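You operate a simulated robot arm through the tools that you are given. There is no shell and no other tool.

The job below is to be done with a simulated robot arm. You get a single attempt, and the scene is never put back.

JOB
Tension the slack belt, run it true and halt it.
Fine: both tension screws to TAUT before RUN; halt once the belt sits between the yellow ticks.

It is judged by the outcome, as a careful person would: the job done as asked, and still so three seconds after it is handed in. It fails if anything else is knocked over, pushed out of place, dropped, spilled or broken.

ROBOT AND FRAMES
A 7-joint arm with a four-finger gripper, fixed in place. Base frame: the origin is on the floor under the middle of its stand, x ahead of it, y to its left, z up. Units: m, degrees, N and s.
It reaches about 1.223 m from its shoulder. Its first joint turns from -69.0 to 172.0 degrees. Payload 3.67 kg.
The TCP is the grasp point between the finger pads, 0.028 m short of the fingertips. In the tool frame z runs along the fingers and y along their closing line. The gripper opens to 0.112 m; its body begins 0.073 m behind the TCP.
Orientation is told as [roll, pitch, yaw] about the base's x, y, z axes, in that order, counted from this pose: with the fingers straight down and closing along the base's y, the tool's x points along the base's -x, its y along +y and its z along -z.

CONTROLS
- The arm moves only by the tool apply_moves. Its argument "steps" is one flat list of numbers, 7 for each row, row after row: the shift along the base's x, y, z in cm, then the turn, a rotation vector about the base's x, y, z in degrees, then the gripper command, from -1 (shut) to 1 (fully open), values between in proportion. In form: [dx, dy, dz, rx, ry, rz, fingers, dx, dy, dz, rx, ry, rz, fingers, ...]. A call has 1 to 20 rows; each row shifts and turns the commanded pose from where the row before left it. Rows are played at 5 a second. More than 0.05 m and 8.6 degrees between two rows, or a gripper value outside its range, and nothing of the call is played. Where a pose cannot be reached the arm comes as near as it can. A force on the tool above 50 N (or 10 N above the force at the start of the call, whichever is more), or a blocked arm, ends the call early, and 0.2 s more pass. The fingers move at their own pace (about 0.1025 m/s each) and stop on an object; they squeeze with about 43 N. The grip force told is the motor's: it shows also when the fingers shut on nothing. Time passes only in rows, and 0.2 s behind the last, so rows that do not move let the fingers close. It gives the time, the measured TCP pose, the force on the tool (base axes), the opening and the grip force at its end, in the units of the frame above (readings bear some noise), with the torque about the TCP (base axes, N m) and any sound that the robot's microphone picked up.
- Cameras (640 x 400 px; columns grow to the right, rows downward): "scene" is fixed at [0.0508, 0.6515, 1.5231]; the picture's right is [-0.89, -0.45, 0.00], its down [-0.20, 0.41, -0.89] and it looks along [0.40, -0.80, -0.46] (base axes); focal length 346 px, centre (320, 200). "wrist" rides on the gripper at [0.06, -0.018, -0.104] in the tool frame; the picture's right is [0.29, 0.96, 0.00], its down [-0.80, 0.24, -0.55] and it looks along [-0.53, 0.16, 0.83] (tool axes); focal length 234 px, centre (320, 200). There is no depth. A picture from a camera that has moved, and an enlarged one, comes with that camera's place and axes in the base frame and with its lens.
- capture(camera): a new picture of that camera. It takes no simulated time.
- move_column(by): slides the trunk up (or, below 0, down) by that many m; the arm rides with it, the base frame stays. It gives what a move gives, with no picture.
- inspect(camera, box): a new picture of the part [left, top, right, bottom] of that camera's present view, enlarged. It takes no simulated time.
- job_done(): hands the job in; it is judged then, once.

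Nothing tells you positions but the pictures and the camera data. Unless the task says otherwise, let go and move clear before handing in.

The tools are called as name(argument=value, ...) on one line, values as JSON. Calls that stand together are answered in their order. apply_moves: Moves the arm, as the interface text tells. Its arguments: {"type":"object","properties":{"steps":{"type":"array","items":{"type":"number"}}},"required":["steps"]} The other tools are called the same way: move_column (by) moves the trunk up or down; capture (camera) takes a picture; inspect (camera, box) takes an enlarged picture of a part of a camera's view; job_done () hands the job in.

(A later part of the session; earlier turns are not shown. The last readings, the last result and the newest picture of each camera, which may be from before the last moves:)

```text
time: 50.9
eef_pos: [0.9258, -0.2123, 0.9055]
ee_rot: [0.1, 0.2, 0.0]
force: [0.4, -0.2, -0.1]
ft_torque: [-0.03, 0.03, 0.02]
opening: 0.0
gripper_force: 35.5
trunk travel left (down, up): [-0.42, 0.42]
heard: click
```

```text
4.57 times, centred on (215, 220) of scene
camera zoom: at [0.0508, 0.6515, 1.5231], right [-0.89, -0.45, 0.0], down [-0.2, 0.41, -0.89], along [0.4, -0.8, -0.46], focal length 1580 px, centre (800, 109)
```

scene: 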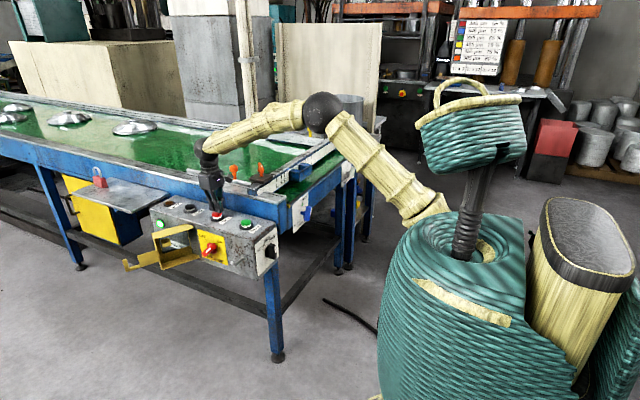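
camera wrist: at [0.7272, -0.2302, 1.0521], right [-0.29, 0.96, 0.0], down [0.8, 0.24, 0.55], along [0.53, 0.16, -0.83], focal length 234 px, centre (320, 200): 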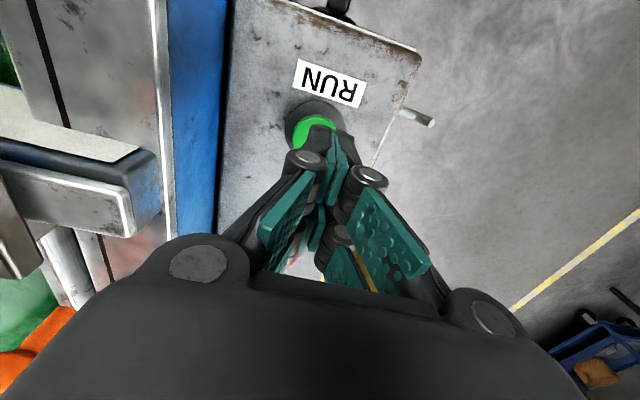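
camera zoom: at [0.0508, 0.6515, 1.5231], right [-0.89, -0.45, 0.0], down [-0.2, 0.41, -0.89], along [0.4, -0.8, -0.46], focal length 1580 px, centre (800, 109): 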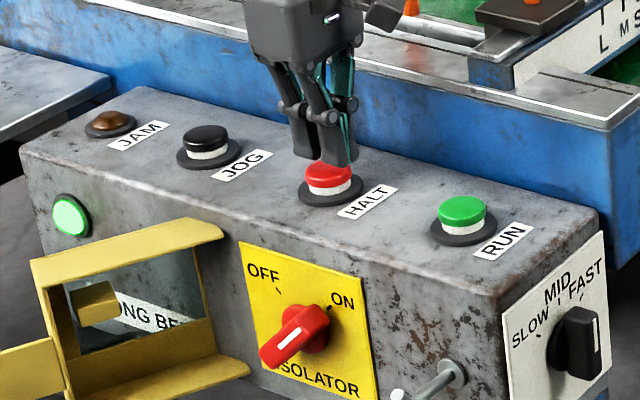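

RUN clicked: the green lamp is lit and the lids are moving, so the belt is running. I'm hovering over HALT and will check the belt edge at the near tick.

inspect(camera="scene", box=[285, 185, 315, 210])

inspect(camera="scene", box=[0, 90, 250, 200])

capture(camera="wrist")

```text
16.00 times, centred on (300, 198) of scene
camera zoom: at [0.0508, 0.6515, 1.5231], right [-0.89, -0.45, 0.0], down [-0.2, 0.41, -0.89], along [0.4, -0.8, -0.46], focal length 5531 px, centre (640, 240)
```

zoom: 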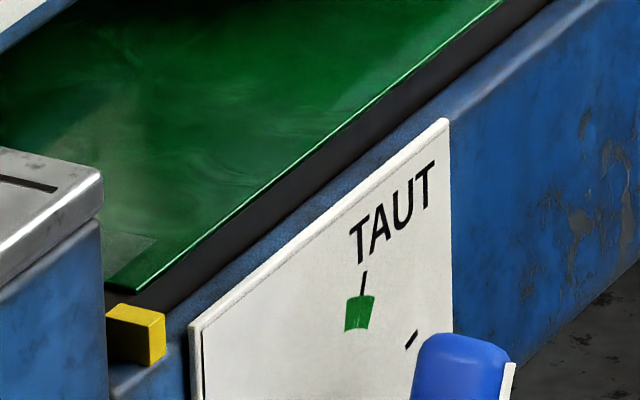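

```text
2.56 times, centred on (125, 145) of scene
camera zoom: at [0.0508, 0.6515, 1.5231], right [-0.89, -0.45, 0.0], down [-0.2, 0.41, -0.89], along [0.4, -0.8, -0.46], focal length 885 px, centre (819, 341)
```

zoom: 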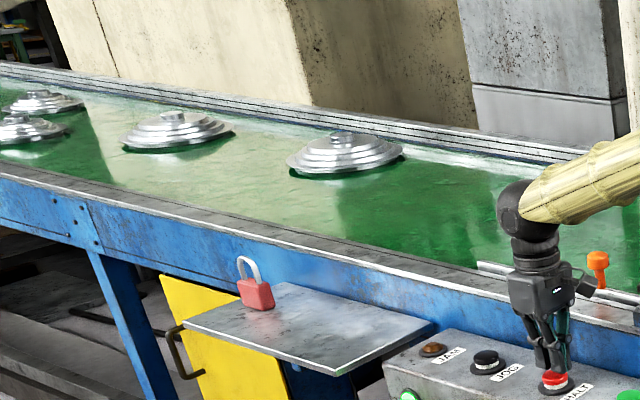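

```text
taken
camera wrist: at [0.8661, -0.2296, 1.0101], right [-0.29, 0.96, 0.0], down [0.8, 0.24, 0.55], along [0.53, 0.16, -0.83], focal length 234 px, centre (320, 200)
```

wrist: 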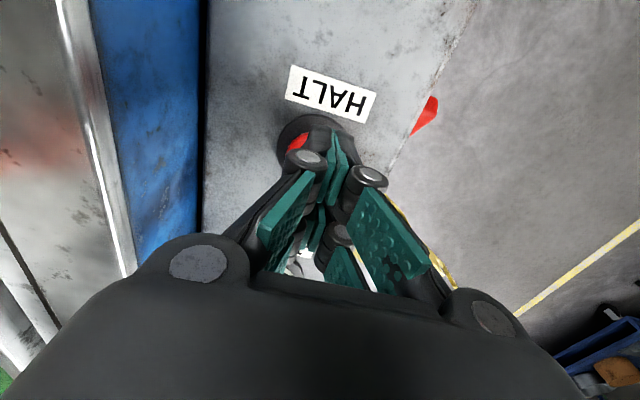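

The belt is drifting slowly towards the near side (about 5 mm so far, roughly 3–4 mm/s), and the lids are still over 1.3 m from the gate. The arm hides the far tick, so I'll back off a few cm from HALT to see both ticks.

apply_moves(steps=[-4.5, 0, 1.5, 0, 0, 0, -1])

inspect(camera="scene", box=[280, 140, 370, 215])

inspect(camera="scene", box=[285, 185, 315, 210])

inspect(camera="scene", box=[335, 145, 365, 170])

```text
time: 51.3
eef_pos: [0.8781, -0.2096, 0.9245]
ee_rot: [0.1, 0.0, 0.0]
force: [-0.5, -0.5, 0.6]
ft_torque: [-0.05, -0.05, -0.01]
opening: 0.0
gripper_force: 36.0
trunk travel left (down, up): [-0.42, 0.42]
```

```text
5.33 times, centred on (325, 178) of scene
camera zoom: at [0.0508, 0.6515, 1.5231], right [-0.89, -0.45, 0.0], down [-0.2, 0.41, -0.89], along [0.4, -0.8, -0.46], focal length 1844 px, centre (293, 320)
```

zoom: 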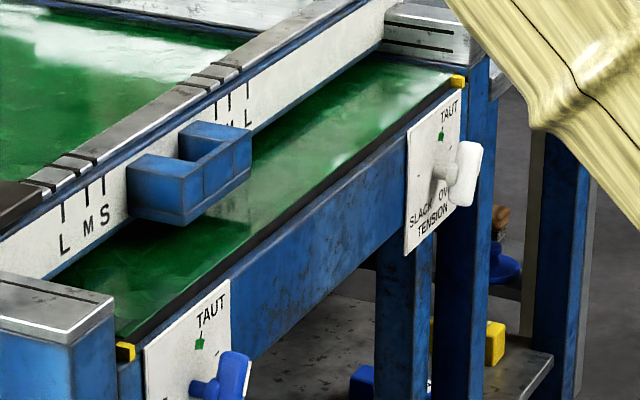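

```text
16.00 times, centred on (300, 198) of scene
camera zoom: at [0.0508, 0.6515, 1.5231], right [-0.89, -0.45, 0.0], down [-0.2, 0.41, -0.89], along [0.4, -0.8, -0.46], focal length 5531 px, centre (640, 240)
```

zoom: 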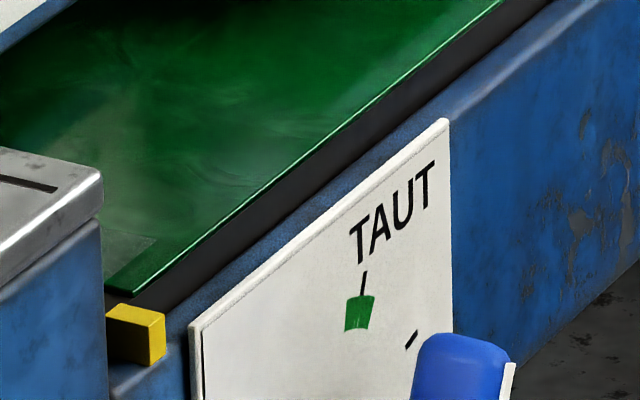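

```text
16.00 times, centred on (350, 158) of scene
camera zoom: at [0.0508, 0.6515, 1.5231], right [-0.89, -0.45, 0.0], down [-0.2, 0.41, -0.89], along [0.4, -0.8, -0.46], focal length 5531 px, centre (-160, 880)
```

zoom: 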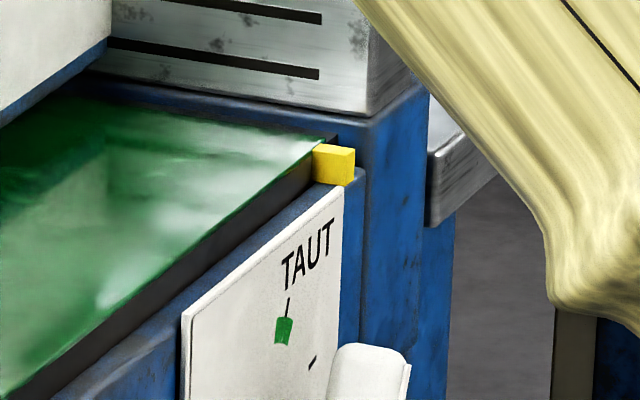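

Both ticks are visible and the belt has moved about 8 mm towards centre, now close to the tick lines on both sides. The exact centring is hard to judge from this angle, so I'll halt now and inspect it from above at leisure.

apply_moves(steps=[4.6, -0.1, -1.4, 0, 0, 0, -1, 0, 0, -1.1, 0, 0, 0, -1, 0, 0, -0.9, 0, 0, 0, -1, 0, 0, 0, 0, 0, 0, -1, 0, 0, 3.0, 0, 0, 0, -1])

inspect(camera="scene", box=[145, 180, 285, 260])

inspect(camera="scene", box=[285, 185, 315, 210])

inspect(camera="scene", box=[0, 90, 250, 200])

```text
time: 52.5
eef_pos: [0.9243, -0.2117, 0.918]
ee_rot: [0.2, 0.0, 0.1]
force: [-0.3, 0.1, 0.6]
ft_torque: [-0.02, 0.0, -0.01]
opening: 0.0
gripper_force: 36.1
trunk travel left (down, up): [-0.42, 0.42]
heard: click
```

```text
4.57 times, centred on (215, 220) of scene
camera zoom: at [0.0508, 0.6515, 1.5231], right [-0.89, -0.45, 0.0], down [-0.2, 0.41, -0.89], along [0.4, -0.8, -0.46], focal length 1580 px, centre (800, 109)
```

zoom: 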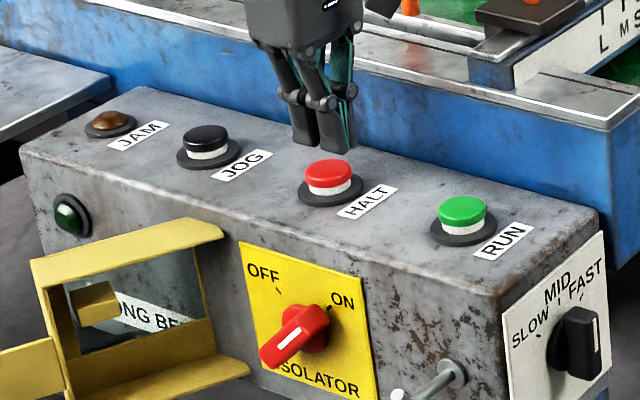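

```text
16.00 times, centred on (300, 198) of scene
camera zoom: at [0.0508, 0.6515, 1.5231], right [-0.89, -0.45, 0.0], down [-0.2, 0.41, -0.89], along [0.4, -0.8, -0.46], focal length 5531 px, centre (640, 240)
```

zoom: 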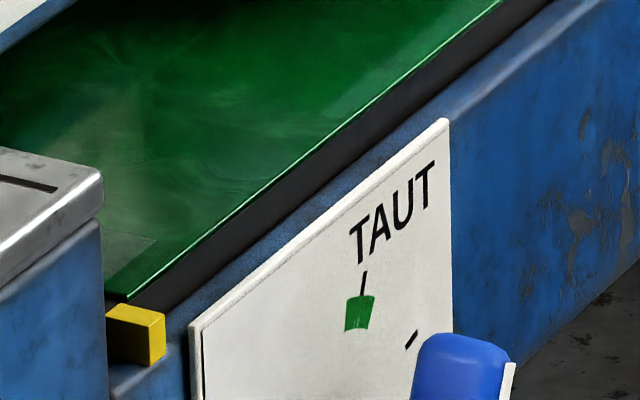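

```text
2.56 times, centred on (125, 145) of scene
camera zoom: at [0.0508, 0.6515, 1.5231], right [-0.89, -0.45, 0.0], down [-0.2, 0.41, -0.89], along [0.4, -0.8, -0.46], focal length 885 px, centre (819, 341)
```

zoom: 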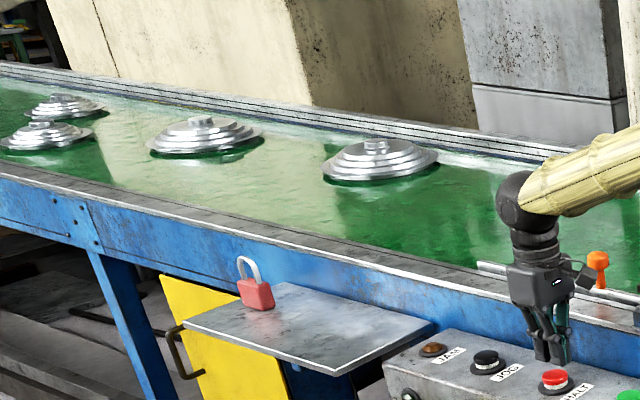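

The belt is halted (lamp out, click heard). I'll lift away from the panel and fly the wrist camera over the near tick to look straight down.

apply_moves(steps=[0, 0, 4.5, 0, 0, 0, -1, 0, 0, 4.5, 0, 0, 0, -1, 0, 0, 4.5, 0, 0, 0, -1, 0, 0, 4.5, 0, 0, 0, -1, 0, 0, 3, 0, 0, 0, -1, -3.2, -3.1, 0, 0, 0, 0, -1, -3.2, -3.1, 0, 0, 0, 0, -1, -3.2, -3.1, 0, 0, 0, 0, -1, -3.2, -3.1, 0, 0, 0, 0, -1, -3.1, -3.1, 0, 0, 0, 0, -1, 0, 0, 0, 0, 0, 0, -1, 0, 0, 0, 0, 0, 0, -1])

capture(camera="wrist")

capture(camera="scene")

```text
time: 55.1
eef_pos: [0.7645, -0.3679, 1.1262]
ee_rot: [0.0, 0.3, 0.1]
force: [0.0, 0.4, 0.5]
ft_torque: [0.0, 0.03, 0.05]
opening: 0.0
gripper_force: 36.0
trunk travel left (down, up): [-0.42, 0.42]
```

```text
taken
camera wrist: at [0.7062, -0.3871, 1.2306], right [-0.29, 0.96, 0.0], down [0.8, 0.24, 0.55], along [0.53, 0.16, -0.83], focal length 234 px, centre (320, 200)
```

wrist: 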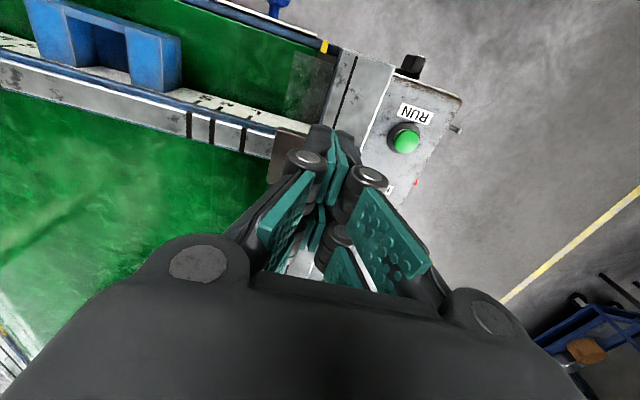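

```text
taken
```

scene: 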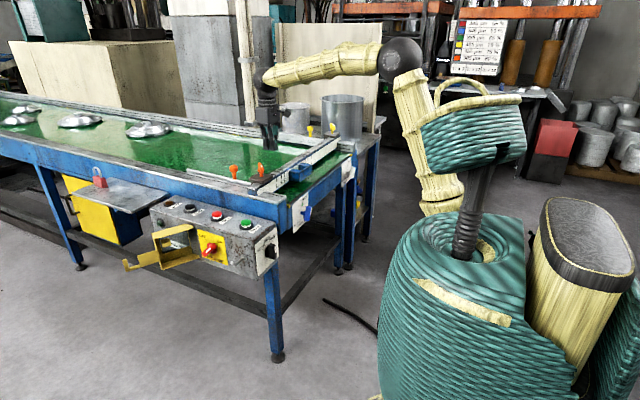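

Now the wrist camera looks straight down on the near tick. I'll zoom in on it.

inspect(camera="wrist", box=[290, 20, 350, 65])

inspect(camera="wrist", box=[310, 32, 334, 50])

inspect(camera="scene", box=[335, 145, 365, 170])

inspect(camera="scene", box=[285, 185, 315, 210])

```text
8.89 times, centred on (320, 42) of wrist
camera zoom: at [0.7062, -0.3871, 1.2306], right [-0.29, 0.96, 0.0], down [0.8, 0.24, 0.55], along [0.53, 0.16, -0.83], focal length 2082 px, centre (320, 1600)
```

zoom: 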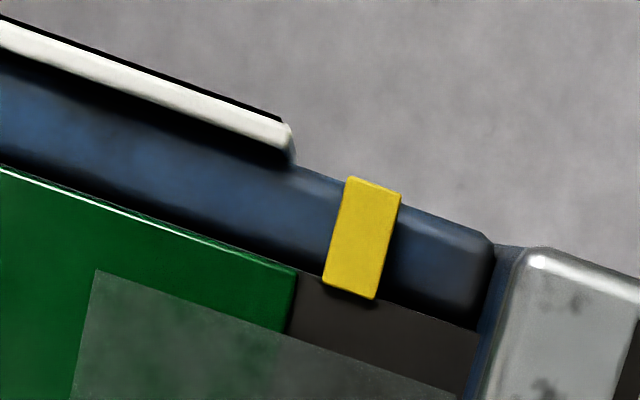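

```text
16.00 times, centred on (322, 41) of wrist
camera zoom: at [0.7062, -0.3871, 1.2306], right [-0.29, 0.96, 0.0], down [0.8, 0.24, 0.55], along [0.53, 0.16, -0.83], focal length 3747 px, centre (288, 2744)
```

zoom: 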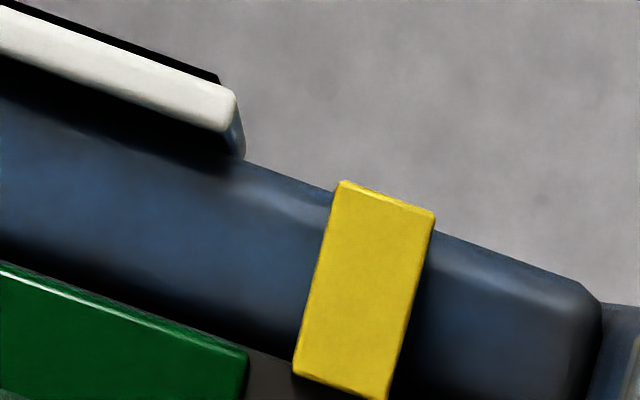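

```text
16.00 times, centred on (350, 158) of scene
camera zoom: at [0.0508, 0.6515, 1.5231], right [-0.89, -0.45, 0.0], down [-0.2, 0.41, -0.89], along [0.4, -0.8, -0.46], focal length 5531 px, centre (-160, 880)
```

zoom: 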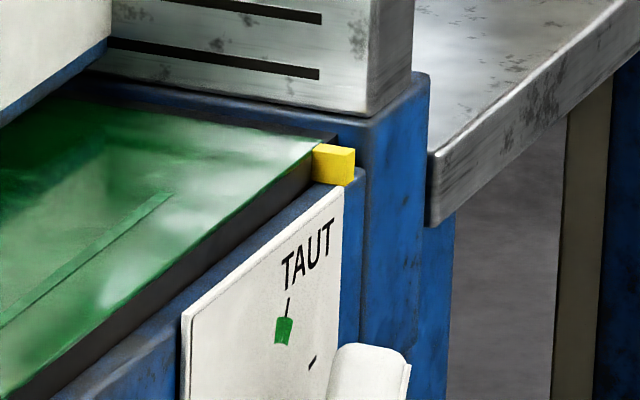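

```text
16.00 times, centred on (300, 198) of scene
camera zoom: at [0.0508, 0.6515, 1.5231], right [-0.89, -0.45, 0.0], down [-0.2, 0.41, -0.89], along [0.4, -0.8, -0.46], focal length 5531 px, centre (640, 240)
```

zoom: 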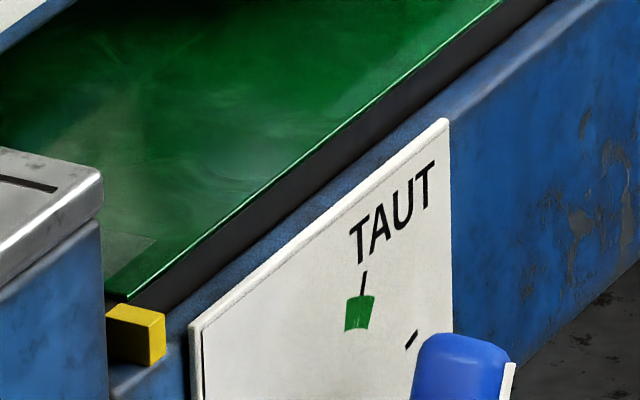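

From directly above, the near belt edge is about 4 mm inside the near tick. Now I'll fly over towards the far tick to check the other edge.

apply_moves(steps=[-1, -4.5, 0, 0, 0, 0, -1, -1, -4.5, 0, 0, 0, 0, -1, -1, -4.5, 0, 0, 0, 0, -1, -1, -4.5, 0, 0, 0, 0, -1, -1, -4.5, 0, 0, 0, 0, -1, 0, -4.5, 0, 0, 0, 0, -1, 0, -4.5, 0, 0, 0, 0, -1, 0, -4.5, 0, 0, 0, 0, -1, 0, -4.5, 0, 0, 0, 0, -1, 0, -4.5, 0, 0, 0, 0, -1, 0, -4.5, 0, 0, 0, 0, -1, 0, -4, 0, 0, 0, 0, -1, 0, 0, 0, 0, 0, 0, -1])

capture(camera="wrist")

capture(camera="scene")

```text
time: 57.9
eef_pos: [0.7143, -0.9061, 1.1205]
ee_rot: [0.7, 0.2, -0.1]
force: [-1.4, 0.8, 0.3]
ft_torque: [0.04, -0.02, -0.03]
opening: 0.0001
gripper_force: 35.3
out of reach, approached as far as the arm can: row 12
trunk travel left (down, up): [-0.42, 0.42]
```

```text
taken
camera wrist: at [0.6549, -0.9264, 1.225], right [-0.29, 0.96, 0.01], down [0.8, 0.23, 0.55], along [0.53, 0.17, -0.83], focal length 234 px, centre (320, 200)
```

wrist: 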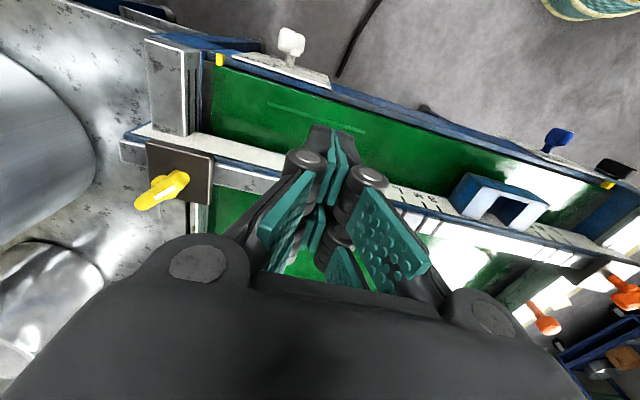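

```text
taken
```

scene: 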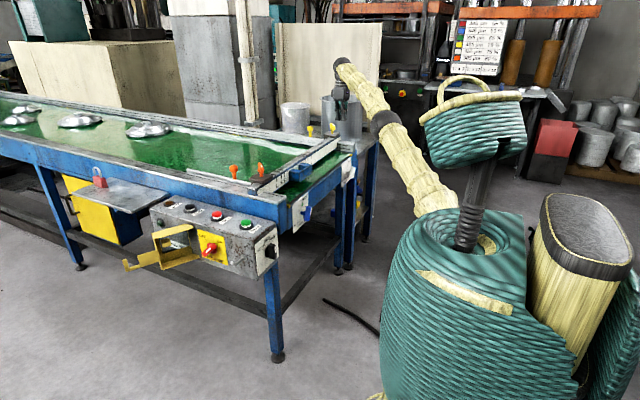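

This view shows both ticks at once: far at upper left, near at the right edge. I'll zoom in on both.

inspect(camera="wrist", box=[195, 35, 255, 80])

inspect(camera="wrist", box=[207, 50, 231, 68])

inspect(camera="wrist", box=[580, 165, 640, 210])

```text
8.89 times, centred on (225, 58) of wrist
camera zoom: at [0.6549, -0.9264, 1.225], right [-0.29, 0.96, 0.01], down [0.8, 0.23, 0.55], along [0.53, 0.17, -0.83], focal length 2082 px, centre (1164, 1467)
```

zoom: 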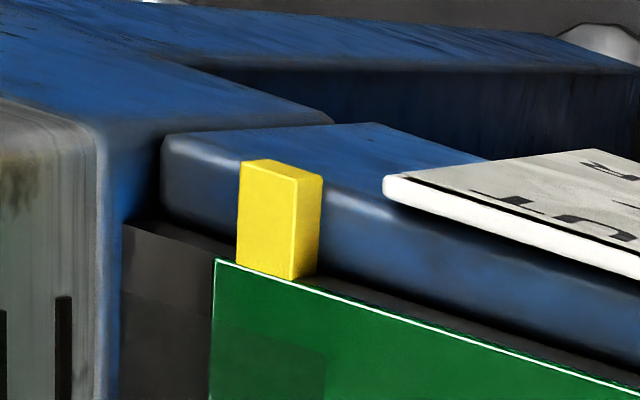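

```text
16.00 times, centred on (219, 59) of wrist
camera zoom: at [0.6549, -0.9264, 1.225], right [-0.29, 0.96, 0.01], down [0.8, 0.23, 0.55], along [0.53, 0.17, -0.83], focal length 3747 px, centre (1936, 2456)
```

zoom: 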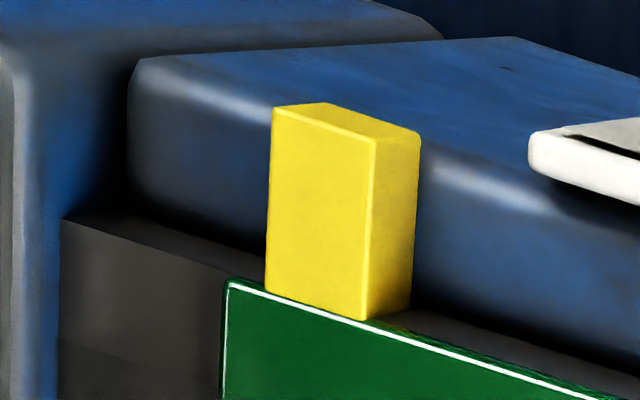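

```text
8.89 times, centred on (610, 188) of wrist
camera zoom: at [0.6549, -0.9264, 1.225], right [-0.29, 0.96, 0.01], down [0.8, 0.23, 0.55], along [0.53, 0.17, -0.83], focal length 2082 px, centre (-2258, 311)
```

zoom: 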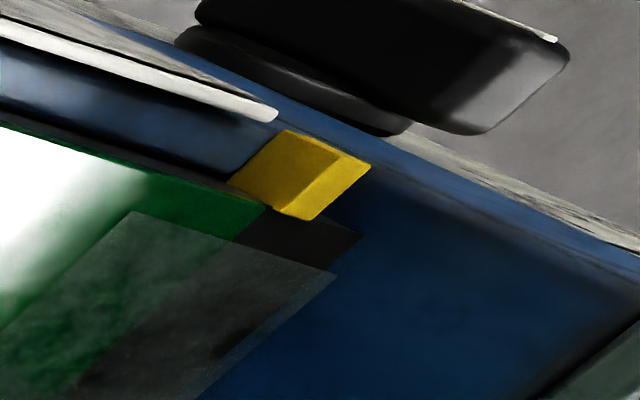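

From above, the belt is about 66 cm wide, matching the tick centre spacing (near tick centre y≈-0.380, far ≈-1.040). The belt centre is still about 7–8 mm towards the far side: near edge 4 mm inside its tick, far edge just beyond the far one. It needs about 2 s more running, so I'll return over RUN.

apply_moves(steps=[0, 4.5, 0, 0, 0, 0, -1, 0, 4.5, 0, 0, 0, 0, -1, 0, 4.5, 0, 0, 0, 0, -1, 0, 4.5, 0, 0, 0, 0, -1, 0, 4.5, 0, 0, 0, 0, -1, 0, 4.5, 0, 0, 0, 0, -1, 0, 4.5, 0, 0, 0, 0, -1, 0, 4.5, 0, 0, 0, 0, -1, 0, 4.5, 0, 0, 0, 0, -1, 0, 4.5, 0, 0, 0, 0, -1, 1.5, 4.5, 0, 0, 0, 0, -1, 1.5, 4.5, 0, 0, 0, 0, -1, 1.5, 4.5, 0, 0, 0, 0, -1, 1.4, 4.5, 0, 0, 0, 0, -1, 1.4, 4.5, 0, 0, 0, 0, -1, 0, 1.6, 0, 0, 0, 0, -1, 0, 0, 0, 0, 0, 0, -1])

capture(camera="wrist")

capture(camera="scene")

```text
time: 58.4
eef_pos: [0.7419, -0.8414, 1.1728]
ee_rot: [-1.9, -0.1, -0.2]
force: [-2.7, -1.1, 0.0]
ft_torque: [0.08, -0.18, 0.02]
opening: 0.0
gripper_force: 35.9
out of reach, approached as far as the arm can: row 1, 2
trunk travel left (down, up): [-0.42, 0.42]
stopped in row 2: the arm was blocked; the commanded pose is now the measured one
```

```text
taken
camera wrist: at [0.6816, -0.8556, 1.2775], right [-0.28, 0.96, -0.03], down [0.8, 0.25, 0.55], along [0.53, 0.13, -0.84], focal length 234 px, centre (320, 200)
```

wrist: 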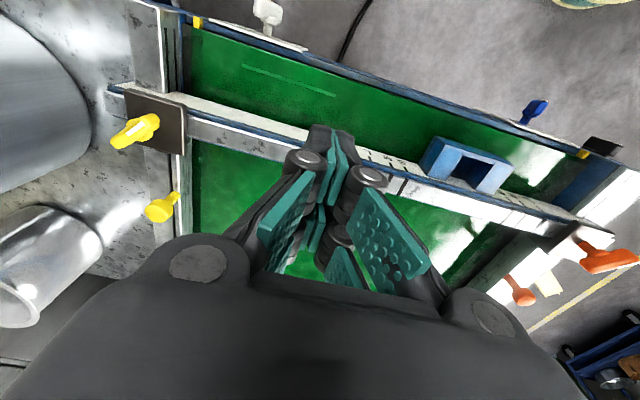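

```text
taken
```

scene: 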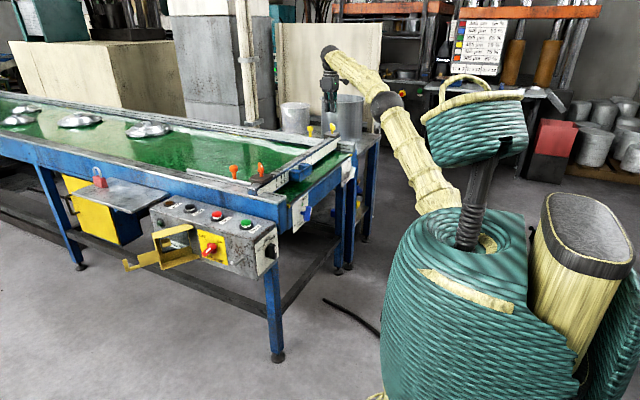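

The arm lagged near full stretch and stopped with no contact force. I'll come back in with smaller steps, reducing the reach first.

apply_moves(steps=[-1, 2, 0, 1, 0, 0, -1, -1, 2, 0, 0.9, 0, 0, -1, -0.5, 3, 0, 0, 0, 0, -1, 0, 3, 0, 0, 0, 0, -1, 0, 4, 0, 0, 0, 0, -1, 0, 4, 0, 0, 0, 0, -1, 0, 4, 0, 0, 0, 0, -1])

capture(camera="scene")

```text
time: 60.0
eef_pos: [0.7189, -0.6214, 1.1595]
ee_rot: [0.4, 0.2, -0.3]
force: [0.1, -0.2, 0.1]
ft_torque: [0.05, -0.05, -0.02]
opening: 0.0
gripper_force: 35.7
trunk travel left (down, up): [-0.42, 0.42]
```

```text
taken
```

scene: 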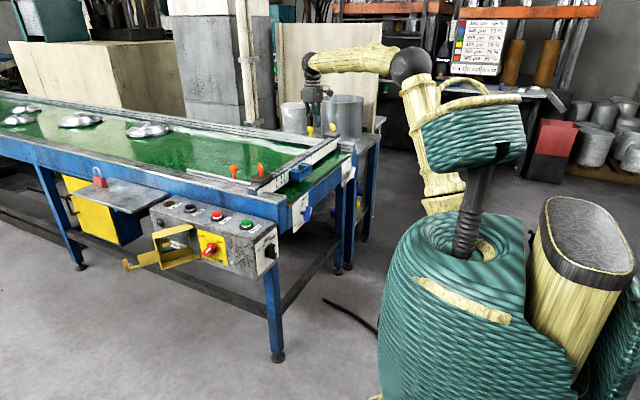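

The arm is moving normally again at (0.719,-0.621,1.16). Continuing over to RUN at this height.

apply_moves(steps=[0, 4, 0, 0, 0, 0, -1, 0, 4.5, 0, 0, 0, 0, -1, 0, 4.5, 0, 0, 0, 0, -1, 0.5, 4.5, 0, 0, 0, 0, -1, 1.2, 4.5, 0, 0, 0, 0, -1, 1.2, 4.5, 0, 0, 0, 0, -1, 1.2, 4.5, 0, 0, 0, 0, -1, 1.2, 4.5, 0, 0, 0, 0, -1, 1.2, 4.3, 0, 0, 0, 0, -1, 0, 0, 0, 0, 0, 0, -1, 0, 0, 0, 0, 0, 0, -1])

capture(camera="scene")

capture(camera="wrist")

```text
time: 62.4
eef_pos: [0.7846, -0.2222, 1.1604]
ee_rot: [0.3, 0.2, -0.1]
force: [-0.5, -0.3, 0.1]
ft_torque: [-0.01, 0.0, 0.0]
opening: 0.0
gripper_force: 35.9
trunk travel left (down, up): [-0.42, 0.42]
```

```text
taken
```

scene: 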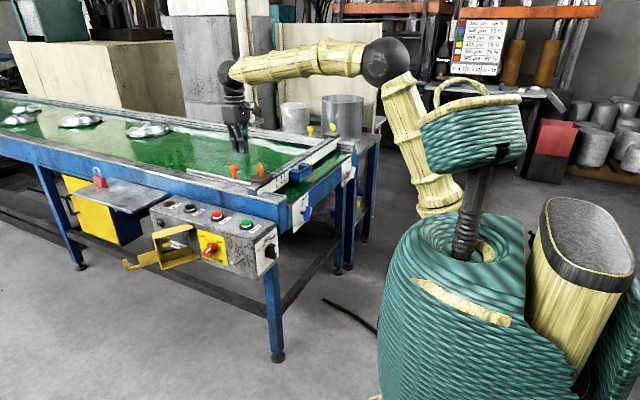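

```text
taken
camera wrist: at [0.7254, -0.2394, 1.265], right [-0.29, 0.96, 0.01], down [0.8, 0.24, 0.55], along [0.53, 0.16, -0.83], focal length 234 px, centre (320, 200)
```

wrist: 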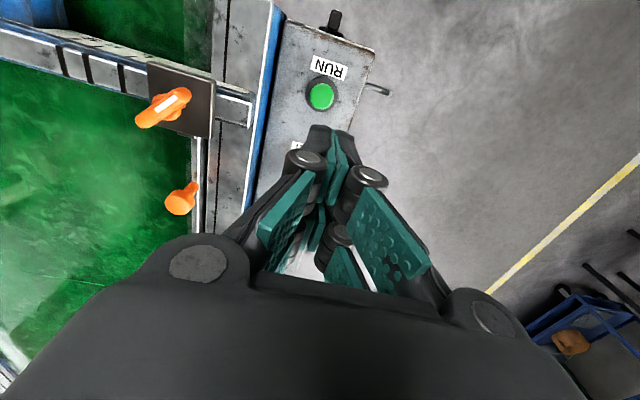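

Above RUN again. I'll correct the small offset and descend to just above the cap.

apply_moves(steps=[0.2, 0.7, -4.3, -0.3, 0, 0, -1, 0, 0, -4.5, 0, 0, 0, -1, 0, 0, -4.5, 0, 0, 0, -1, 0, 0, -4.5, 0, 0, 0, -1, 0, 0, -4.5, 0, 0, 0, -1, 0, 0, -3.2, 0, 0, 0, -1, 0, 0, 0, 0, 0, 0, -1, 0, 0, 0, 0, 0, 0, -1])

inspect(camera="scene", box=[205, 180, 285, 240])

inspect(camera="scene", box=[285, 185, 315, 210])

inspect(camera="scene", box=[335, 145, 365, 170])

```text
time: 64.2
eef_pos: [0.787, -0.2158, 0.9053]
ee_rot: [-0.1, 0.3, -0.1]
force: [0.6, 0.1, 0.0]
ft_torque: [-0.03, 0.01, 0.02]
opening: 0.0001
gripper_force: 35.5
trunk travel left (down, up): [-0.42, 0.42]
```

```text
6.67 times, centred on (245, 210) of scene
camera zoom: at [0.0508, 0.6515, 1.5231], right [-0.89, -0.45, 0.0], down [-0.2, 0.41, -0.89], along [0.4, -0.8, -0.46], focal length 2304 px, centre (820, 133)
```

zoom: 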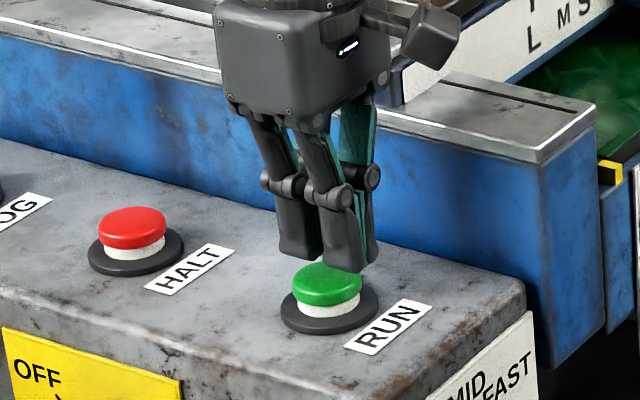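

```text
16.00 times, centred on (300, 198) of scene
camera zoom: at [0.0508, 0.6515, 1.5231], right [-0.89, -0.45, 0.0], down [-0.2, 0.41, -0.89], along [0.4, -0.8, -0.46], focal length 5531 px, centre (640, 240)
```

zoom: 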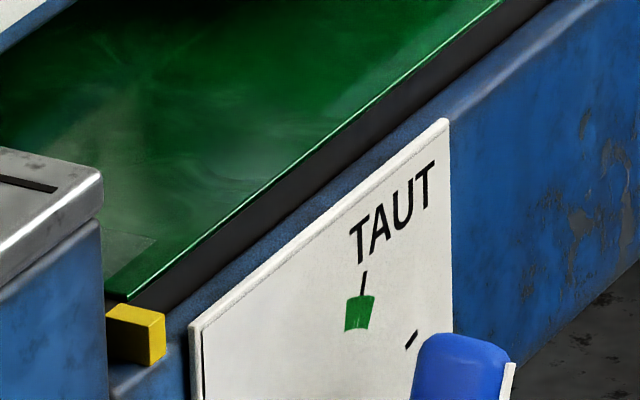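

```text
16.00 times, centred on (350, 158) of scene
camera zoom: at [0.0508, 0.6515, 1.5231], right [-0.89, -0.45, 0.0], down [-0.2, 0.41, -0.89], along [0.4, -0.8, -0.46], focal length 5531 px, centre (-160, 880)
```

zoom: 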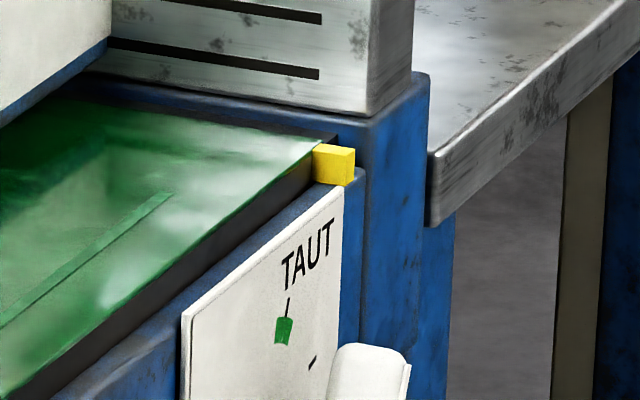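

Same pre-press position as before. I'll press RUN, move directly to hover above HALT, and check the belt.

apply_moves(steps=[0, 0, -1.0, 0, 0, 0, -1, 0, 0, -0.8, 0, 0, 0, -1, 0, 0, 0, 0, 0, 0, -1, 0, 0, 3.8, 0, 0, 0, -1, 4.6, 0.1, 0, 0, 0, 0, -1, 4.6, 0.1, 0, 0, 0, 0, -1, 4.7, 0.1, 0, 0, 0, 0, -1, 0, 0, -2.0, 0, 0, 0, -1])

inspect(camera="scene", box=[285, 185, 315, 210])

inspect(camera="scene", box=[288, 198, 300, 208])

inspect(camera="scene", box=[145, 180, 285, 260])

```text
time: 66.0
eef_pos: [0.9248, -0.2104, 0.905]
ee_rot: [0.0, 0.1, 0.0]
force: [0.0, -0.1, -0.4]
ft_torque: [-0.01, 0.03, 0.02]
opening: 0.0
gripper_force: 35.3
trunk travel left (down, up): [-0.42, 0.42]
heard: click
```

```text
16.00 times, centred on (300, 198) of scene
camera zoom: at [0.0508, 0.6515, 1.5231], right [-0.89, -0.45, 0.0], down [-0.2, 0.41, -0.89], along [0.4, -0.8, -0.46], focal length 5531 px, centre (640, 240)
```

zoom: 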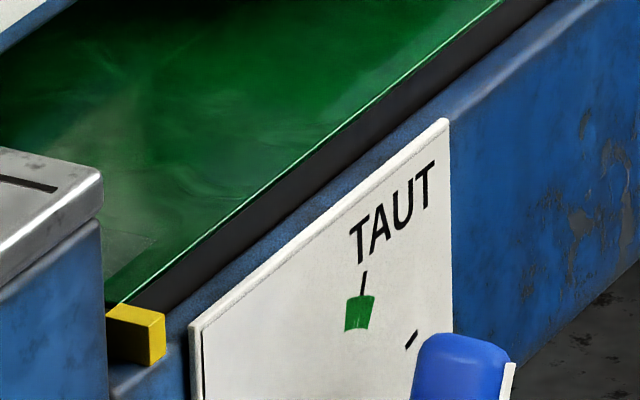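

```text
16.00 times, centred on (294, 203) of scene
camera zoom: at [0.0508, 0.6515, 1.5231], right [-0.89, -0.45, 0.0], down [-0.2, 0.41, -0.89], along [0.4, -0.8, -0.46], focal length 5531 px, centre (736, 152)
```

zoom: 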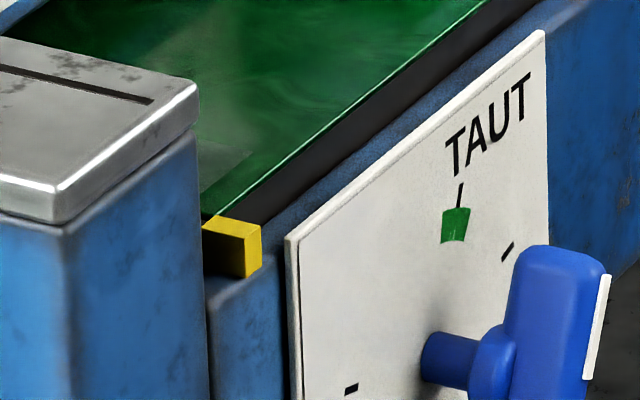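

```text
4.57 times, centred on (215, 220) of scene
camera zoom: at [0.0508, 0.6515, 1.5231], right [-0.89, -0.45, 0.0], down [-0.2, 0.41, -0.89], along [0.4, -0.8, -0.46], focal length 1580 px, centre (800, 109)
```

zoom: 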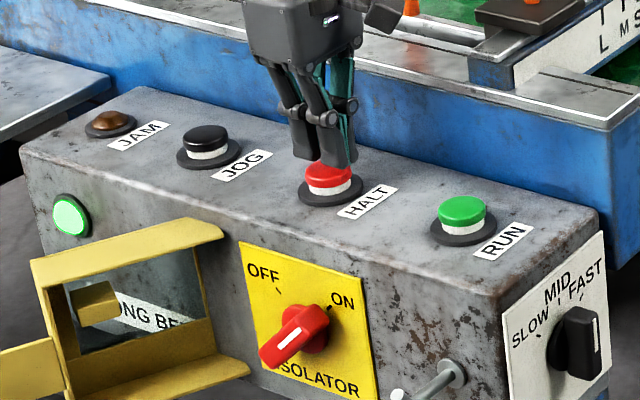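

The belt edge has moved up to the middle of the near tick. I'll press HALT now.

apply_moves(steps=[0, 0, -1.1, 0, 0, 0, -1, 0, 0, -0.9, 0, 0, 0, -1, 0, 0, 0, 0, 0, 0, -1, 0, 0, 3.0, 0, 0, 0, -1])

inspect(camera="scene", box=[145, 180, 285, 260])

inspect(camera="scene", box=[285, 185, 315, 210])

capture(camera="scene")

```text
time: 67.0
eef_pos: [0.9238, -0.2095, 0.9153]
ee_rot: [0.0, 0.0, -0.1]
force: [-0.5, 0.2, 0.1]
ft_torque: [-0.03, -0.01, 0.02]
opening: 0.0
gripper_force: 35.5
trunk travel left (down, up): [-0.42, 0.42]
heard: click
```

```text
4.57 times, centred on (215, 220) of scene
camera zoom: at [0.0508, 0.6515, 1.5231], right [-0.89, -0.45, 0.0], down [-0.2, 0.41, -0.89], along [0.4, -0.8, -0.46], focal length 1580 px, centre (800, 109)
```

zoom: 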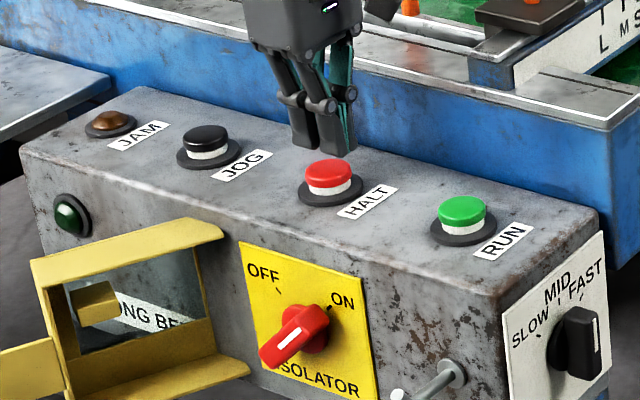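

```text
16.00 times, centred on (300, 198) of scene
camera zoom: at [0.0508, 0.6515, 1.5231], right [-0.89, -0.45, 0.0], down [-0.2, 0.41, -0.89], along [0.4, -0.8, -0.46], focal length 5531 px, centre (640, 240)
```

zoom: 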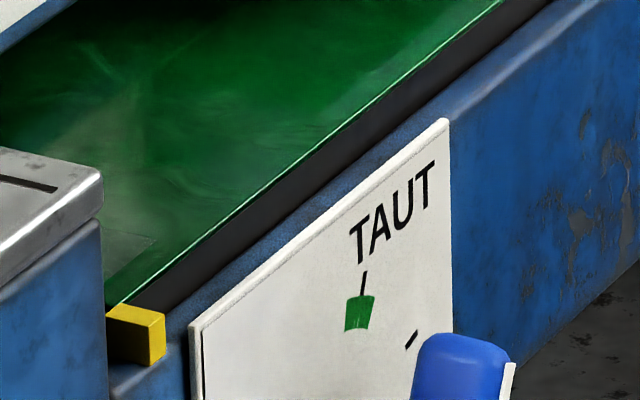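

```text
taken
```

scene: 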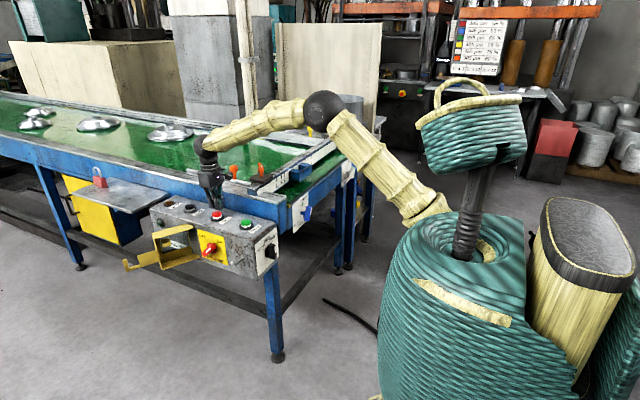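

Halted again with the lamp out. I'll lift clear and check the near tick from straight above, as before.

apply_moves(steps=[0, 0, 4.5, 0, 0, 0, -1, 0, 0, 4.5, 0, 0, 0, -1, 0, 0, 4.5, 0, 0, 0, -1, 0, 0, 4.5, 0, 0, 0, -1, 0, 0, 3, 0, 0, 0, -1, -3.2, -3.1, 0, 0, 0, 0, -1, -3.2, -3.1, 0, 0, 0, 0, -1, -3.2, -3.1, 0, 0, 0, 0, -1, -3.2, -3.1, 0, 0, 0, 0, -1, -3.1, -3.3, 0, 0, 0, 0, -1, 0, 0, 0, 0, 0, 0, -1, 0, 0, 0, 0, 0, 0, -1])

inspect(camera="wrist", box=[310, 32, 334, 50])

inspect(camera="wrist", box=[290, 20, 350, 65])

inspect(camera="scene", box=[335, 145, 365, 170])

inspect(camera="scene", box=[285, 185, 315, 210])

```text
time: 69.6
eef_pos: [0.765, -0.3682, 1.1255]
ee_rot: [0.0, 0.0, -0.2]
force: [0.1, -0.6, -0.5]
ft_torque: [0.01, 0.01, 0.02]
opening: 0.0
gripper_force: 36.3
trunk travel left (down, up): [-0.42, 0.42]
```

```text
16.00 times, centred on (322, 41) of wrist
camera zoom: at [0.7066, -0.3867, 1.2296], right [-0.29, 0.96, 0.0], down [0.8, 0.24, 0.55], along [0.53, 0.16, -0.83], focal length 3747 px, centre (288, 2744)
```

zoom: 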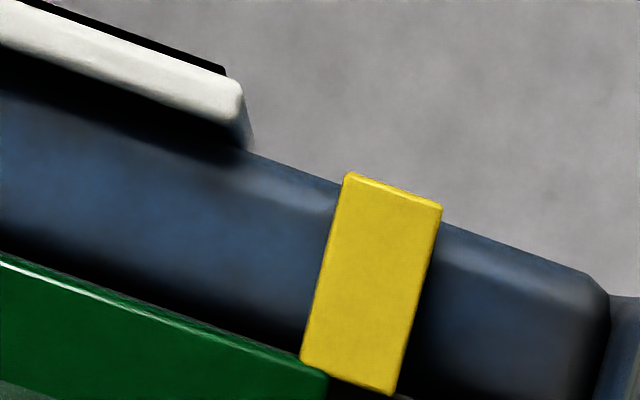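

```text
8.89 times, centred on (320, 42) of wrist
camera zoom: at [0.7066, -0.3867, 1.2296], right [-0.29, 0.96, 0.0], down [0.8, 0.24, 0.55], along [0.53, 0.16, -0.83], focal length 2082 px, centre (320, 1600)
```

zoom: 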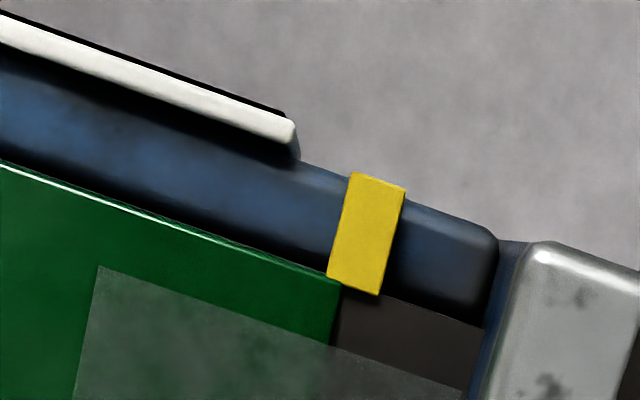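

```text
16.00 times, centred on (350, 158) of scene
camera zoom: at [0.0508, 0.6515, 1.5231], right [-0.89, -0.45, 0.0], down [-0.2, 0.41, -0.89], along [0.4, -0.8, -0.46], focal length 5531 px, centre (-160, 880)
```

zoom: 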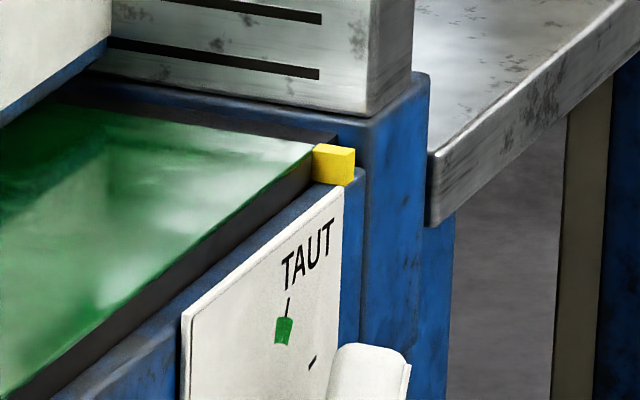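

```text
16.00 times, centred on (300, 198) of scene
camera zoom: at [0.0508, 0.6515, 1.5231], right [-0.89, -0.45, 0.0], down [-0.2, 0.41, -0.89], along [0.4, -0.8, -0.46], focal length 5531 px, centre (640, 240)
```

zoom: 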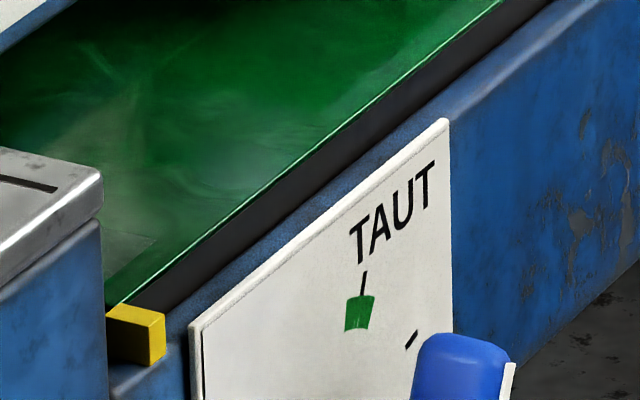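

The near belt edge now lies within the width of the near tick, about 1 mm from its centre. I'll verify the far side from above, without stretching as far this time.

apply_moves(steps=[-0.7, -4.4, 0, 0, 0, 0, -1, -0.7, -4.4, 0, 0, 0, 0, -1, -0.7, -4.4, 0, 0, 0, 0, -1, -0.7, -4.4, 0, 0, 0, 0, -1, -0.7, -4.4, 0, 0, 0, 0, -1, -0.7, -4.4, 0, 0, 0, 0, -1, -0.7, -4.4, 0, 0, 0, 0, -1, -0.6, -4.4, 0, 0, 0, 0, -1, -0.5, -4.4, 0, 0, 0, 0, -1, -0.5, -4, 0, 0, 0, 0, -1, 0, -4, 0, 0, 0, 0, -1, 0, 0, 0, 0, 0, 0, -1, 0, 0, 0, 0, 0, 0, -1])

capture(camera="wrist")

```text
time: 72.4
eef_pos: [0.7019, -0.8445, 1.1262]
ee_rot: [-0.1, 0.2, -0.1]
force: [-0.4, -0.1, -0.7]
ft_torque: [-0.05, 0.0, 0.02]
opening: 0.0
gripper_force: 35.9
trunk travel left (down, up): [-0.42, 0.42]
```

```text
taken
camera wrist: at [0.6423, -0.8618, 1.2297], right [-0.29, 0.96, 0.0], down [0.8, 0.24, 0.55], along [0.53, 0.16, -0.83], focal length 234 px, centre (320, 200)
```

wrist: 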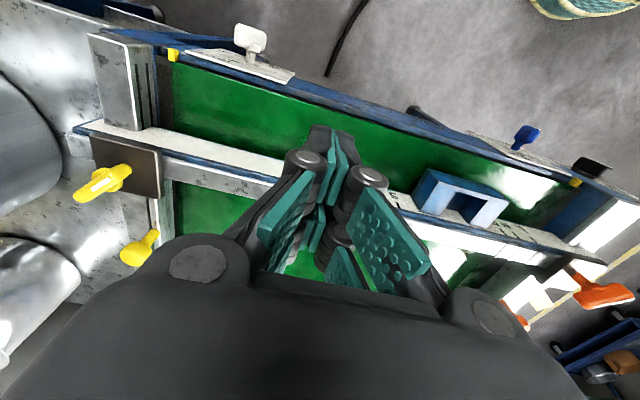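

inspect(camera="wrist", box=[160, 46, 184, 64])

inspect(camera="wrist", box=[145, 35, 205, 80])

inspect(camera="wrist", box=[560, 170, 600, 200])

inspect(camera="scene", box=[145, 180, 285, 260])

```text
16.00 times, centred on (172, 55) of wrist
camera zoom: at [0.6423, -0.8618, 1.2297], right [-0.29, 0.96, 0.0], down [0.8, 0.24, 0.55], along [0.53, 0.16, -0.83], focal length 3747 px, centre (2688, 2520)
```

zoom: 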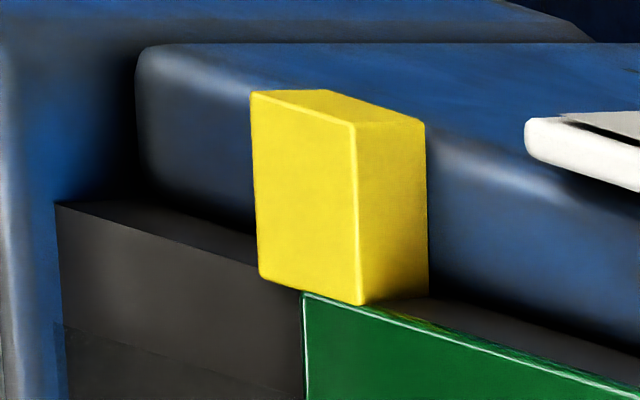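

```text
8.89 times, centred on (175, 58) of wrist
camera zoom: at [0.6423, -0.8618, 1.2297], right [-0.29, 0.96, 0.0], down [0.8, 0.24, 0.55], along [0.53, 0.16, -0.83], focal length 2082 px, centre (1609, 1467)
```

zoom: 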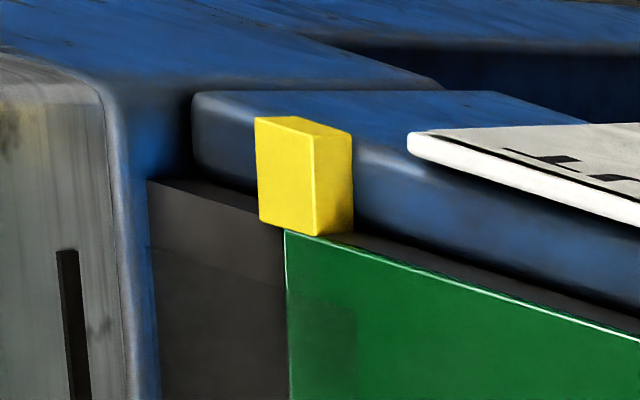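

```text
13.33 times, centred on (580, 185) of wrist
camera zoom: at [0.6423, -0.8618, 1.2297], right [-0.29, 0.96, 0.0], down [0.8, 0.24, 0.55], along [0.53, 0.16, -0.83], focal length 3122 px, centre (-3147, 400)
```

zoom: 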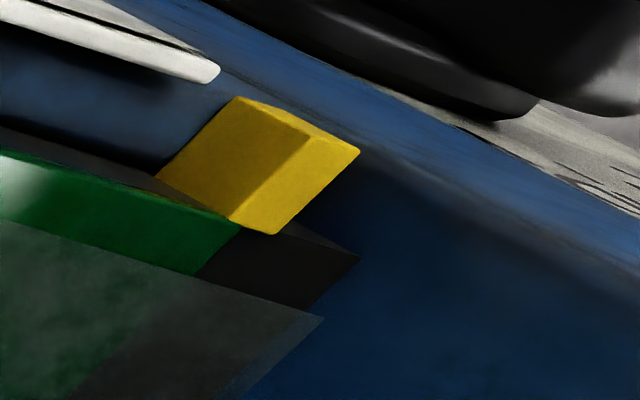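

```text
4.57 times, centred on (215, 220) of scene
camera zoom: at [0.0508, 0.6515, 1.5231], right [-0.89, -0.45, 0.0], down [-0.2, 0.41, -0.89], along [0.4, -0.8, -0.46], focal length 1580 px, centre (800, 109)
```

zoom: 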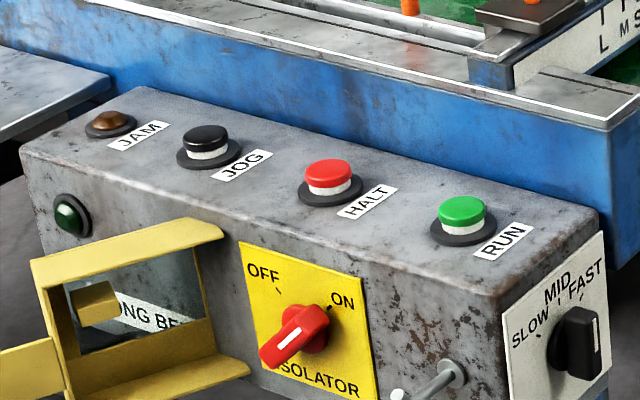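

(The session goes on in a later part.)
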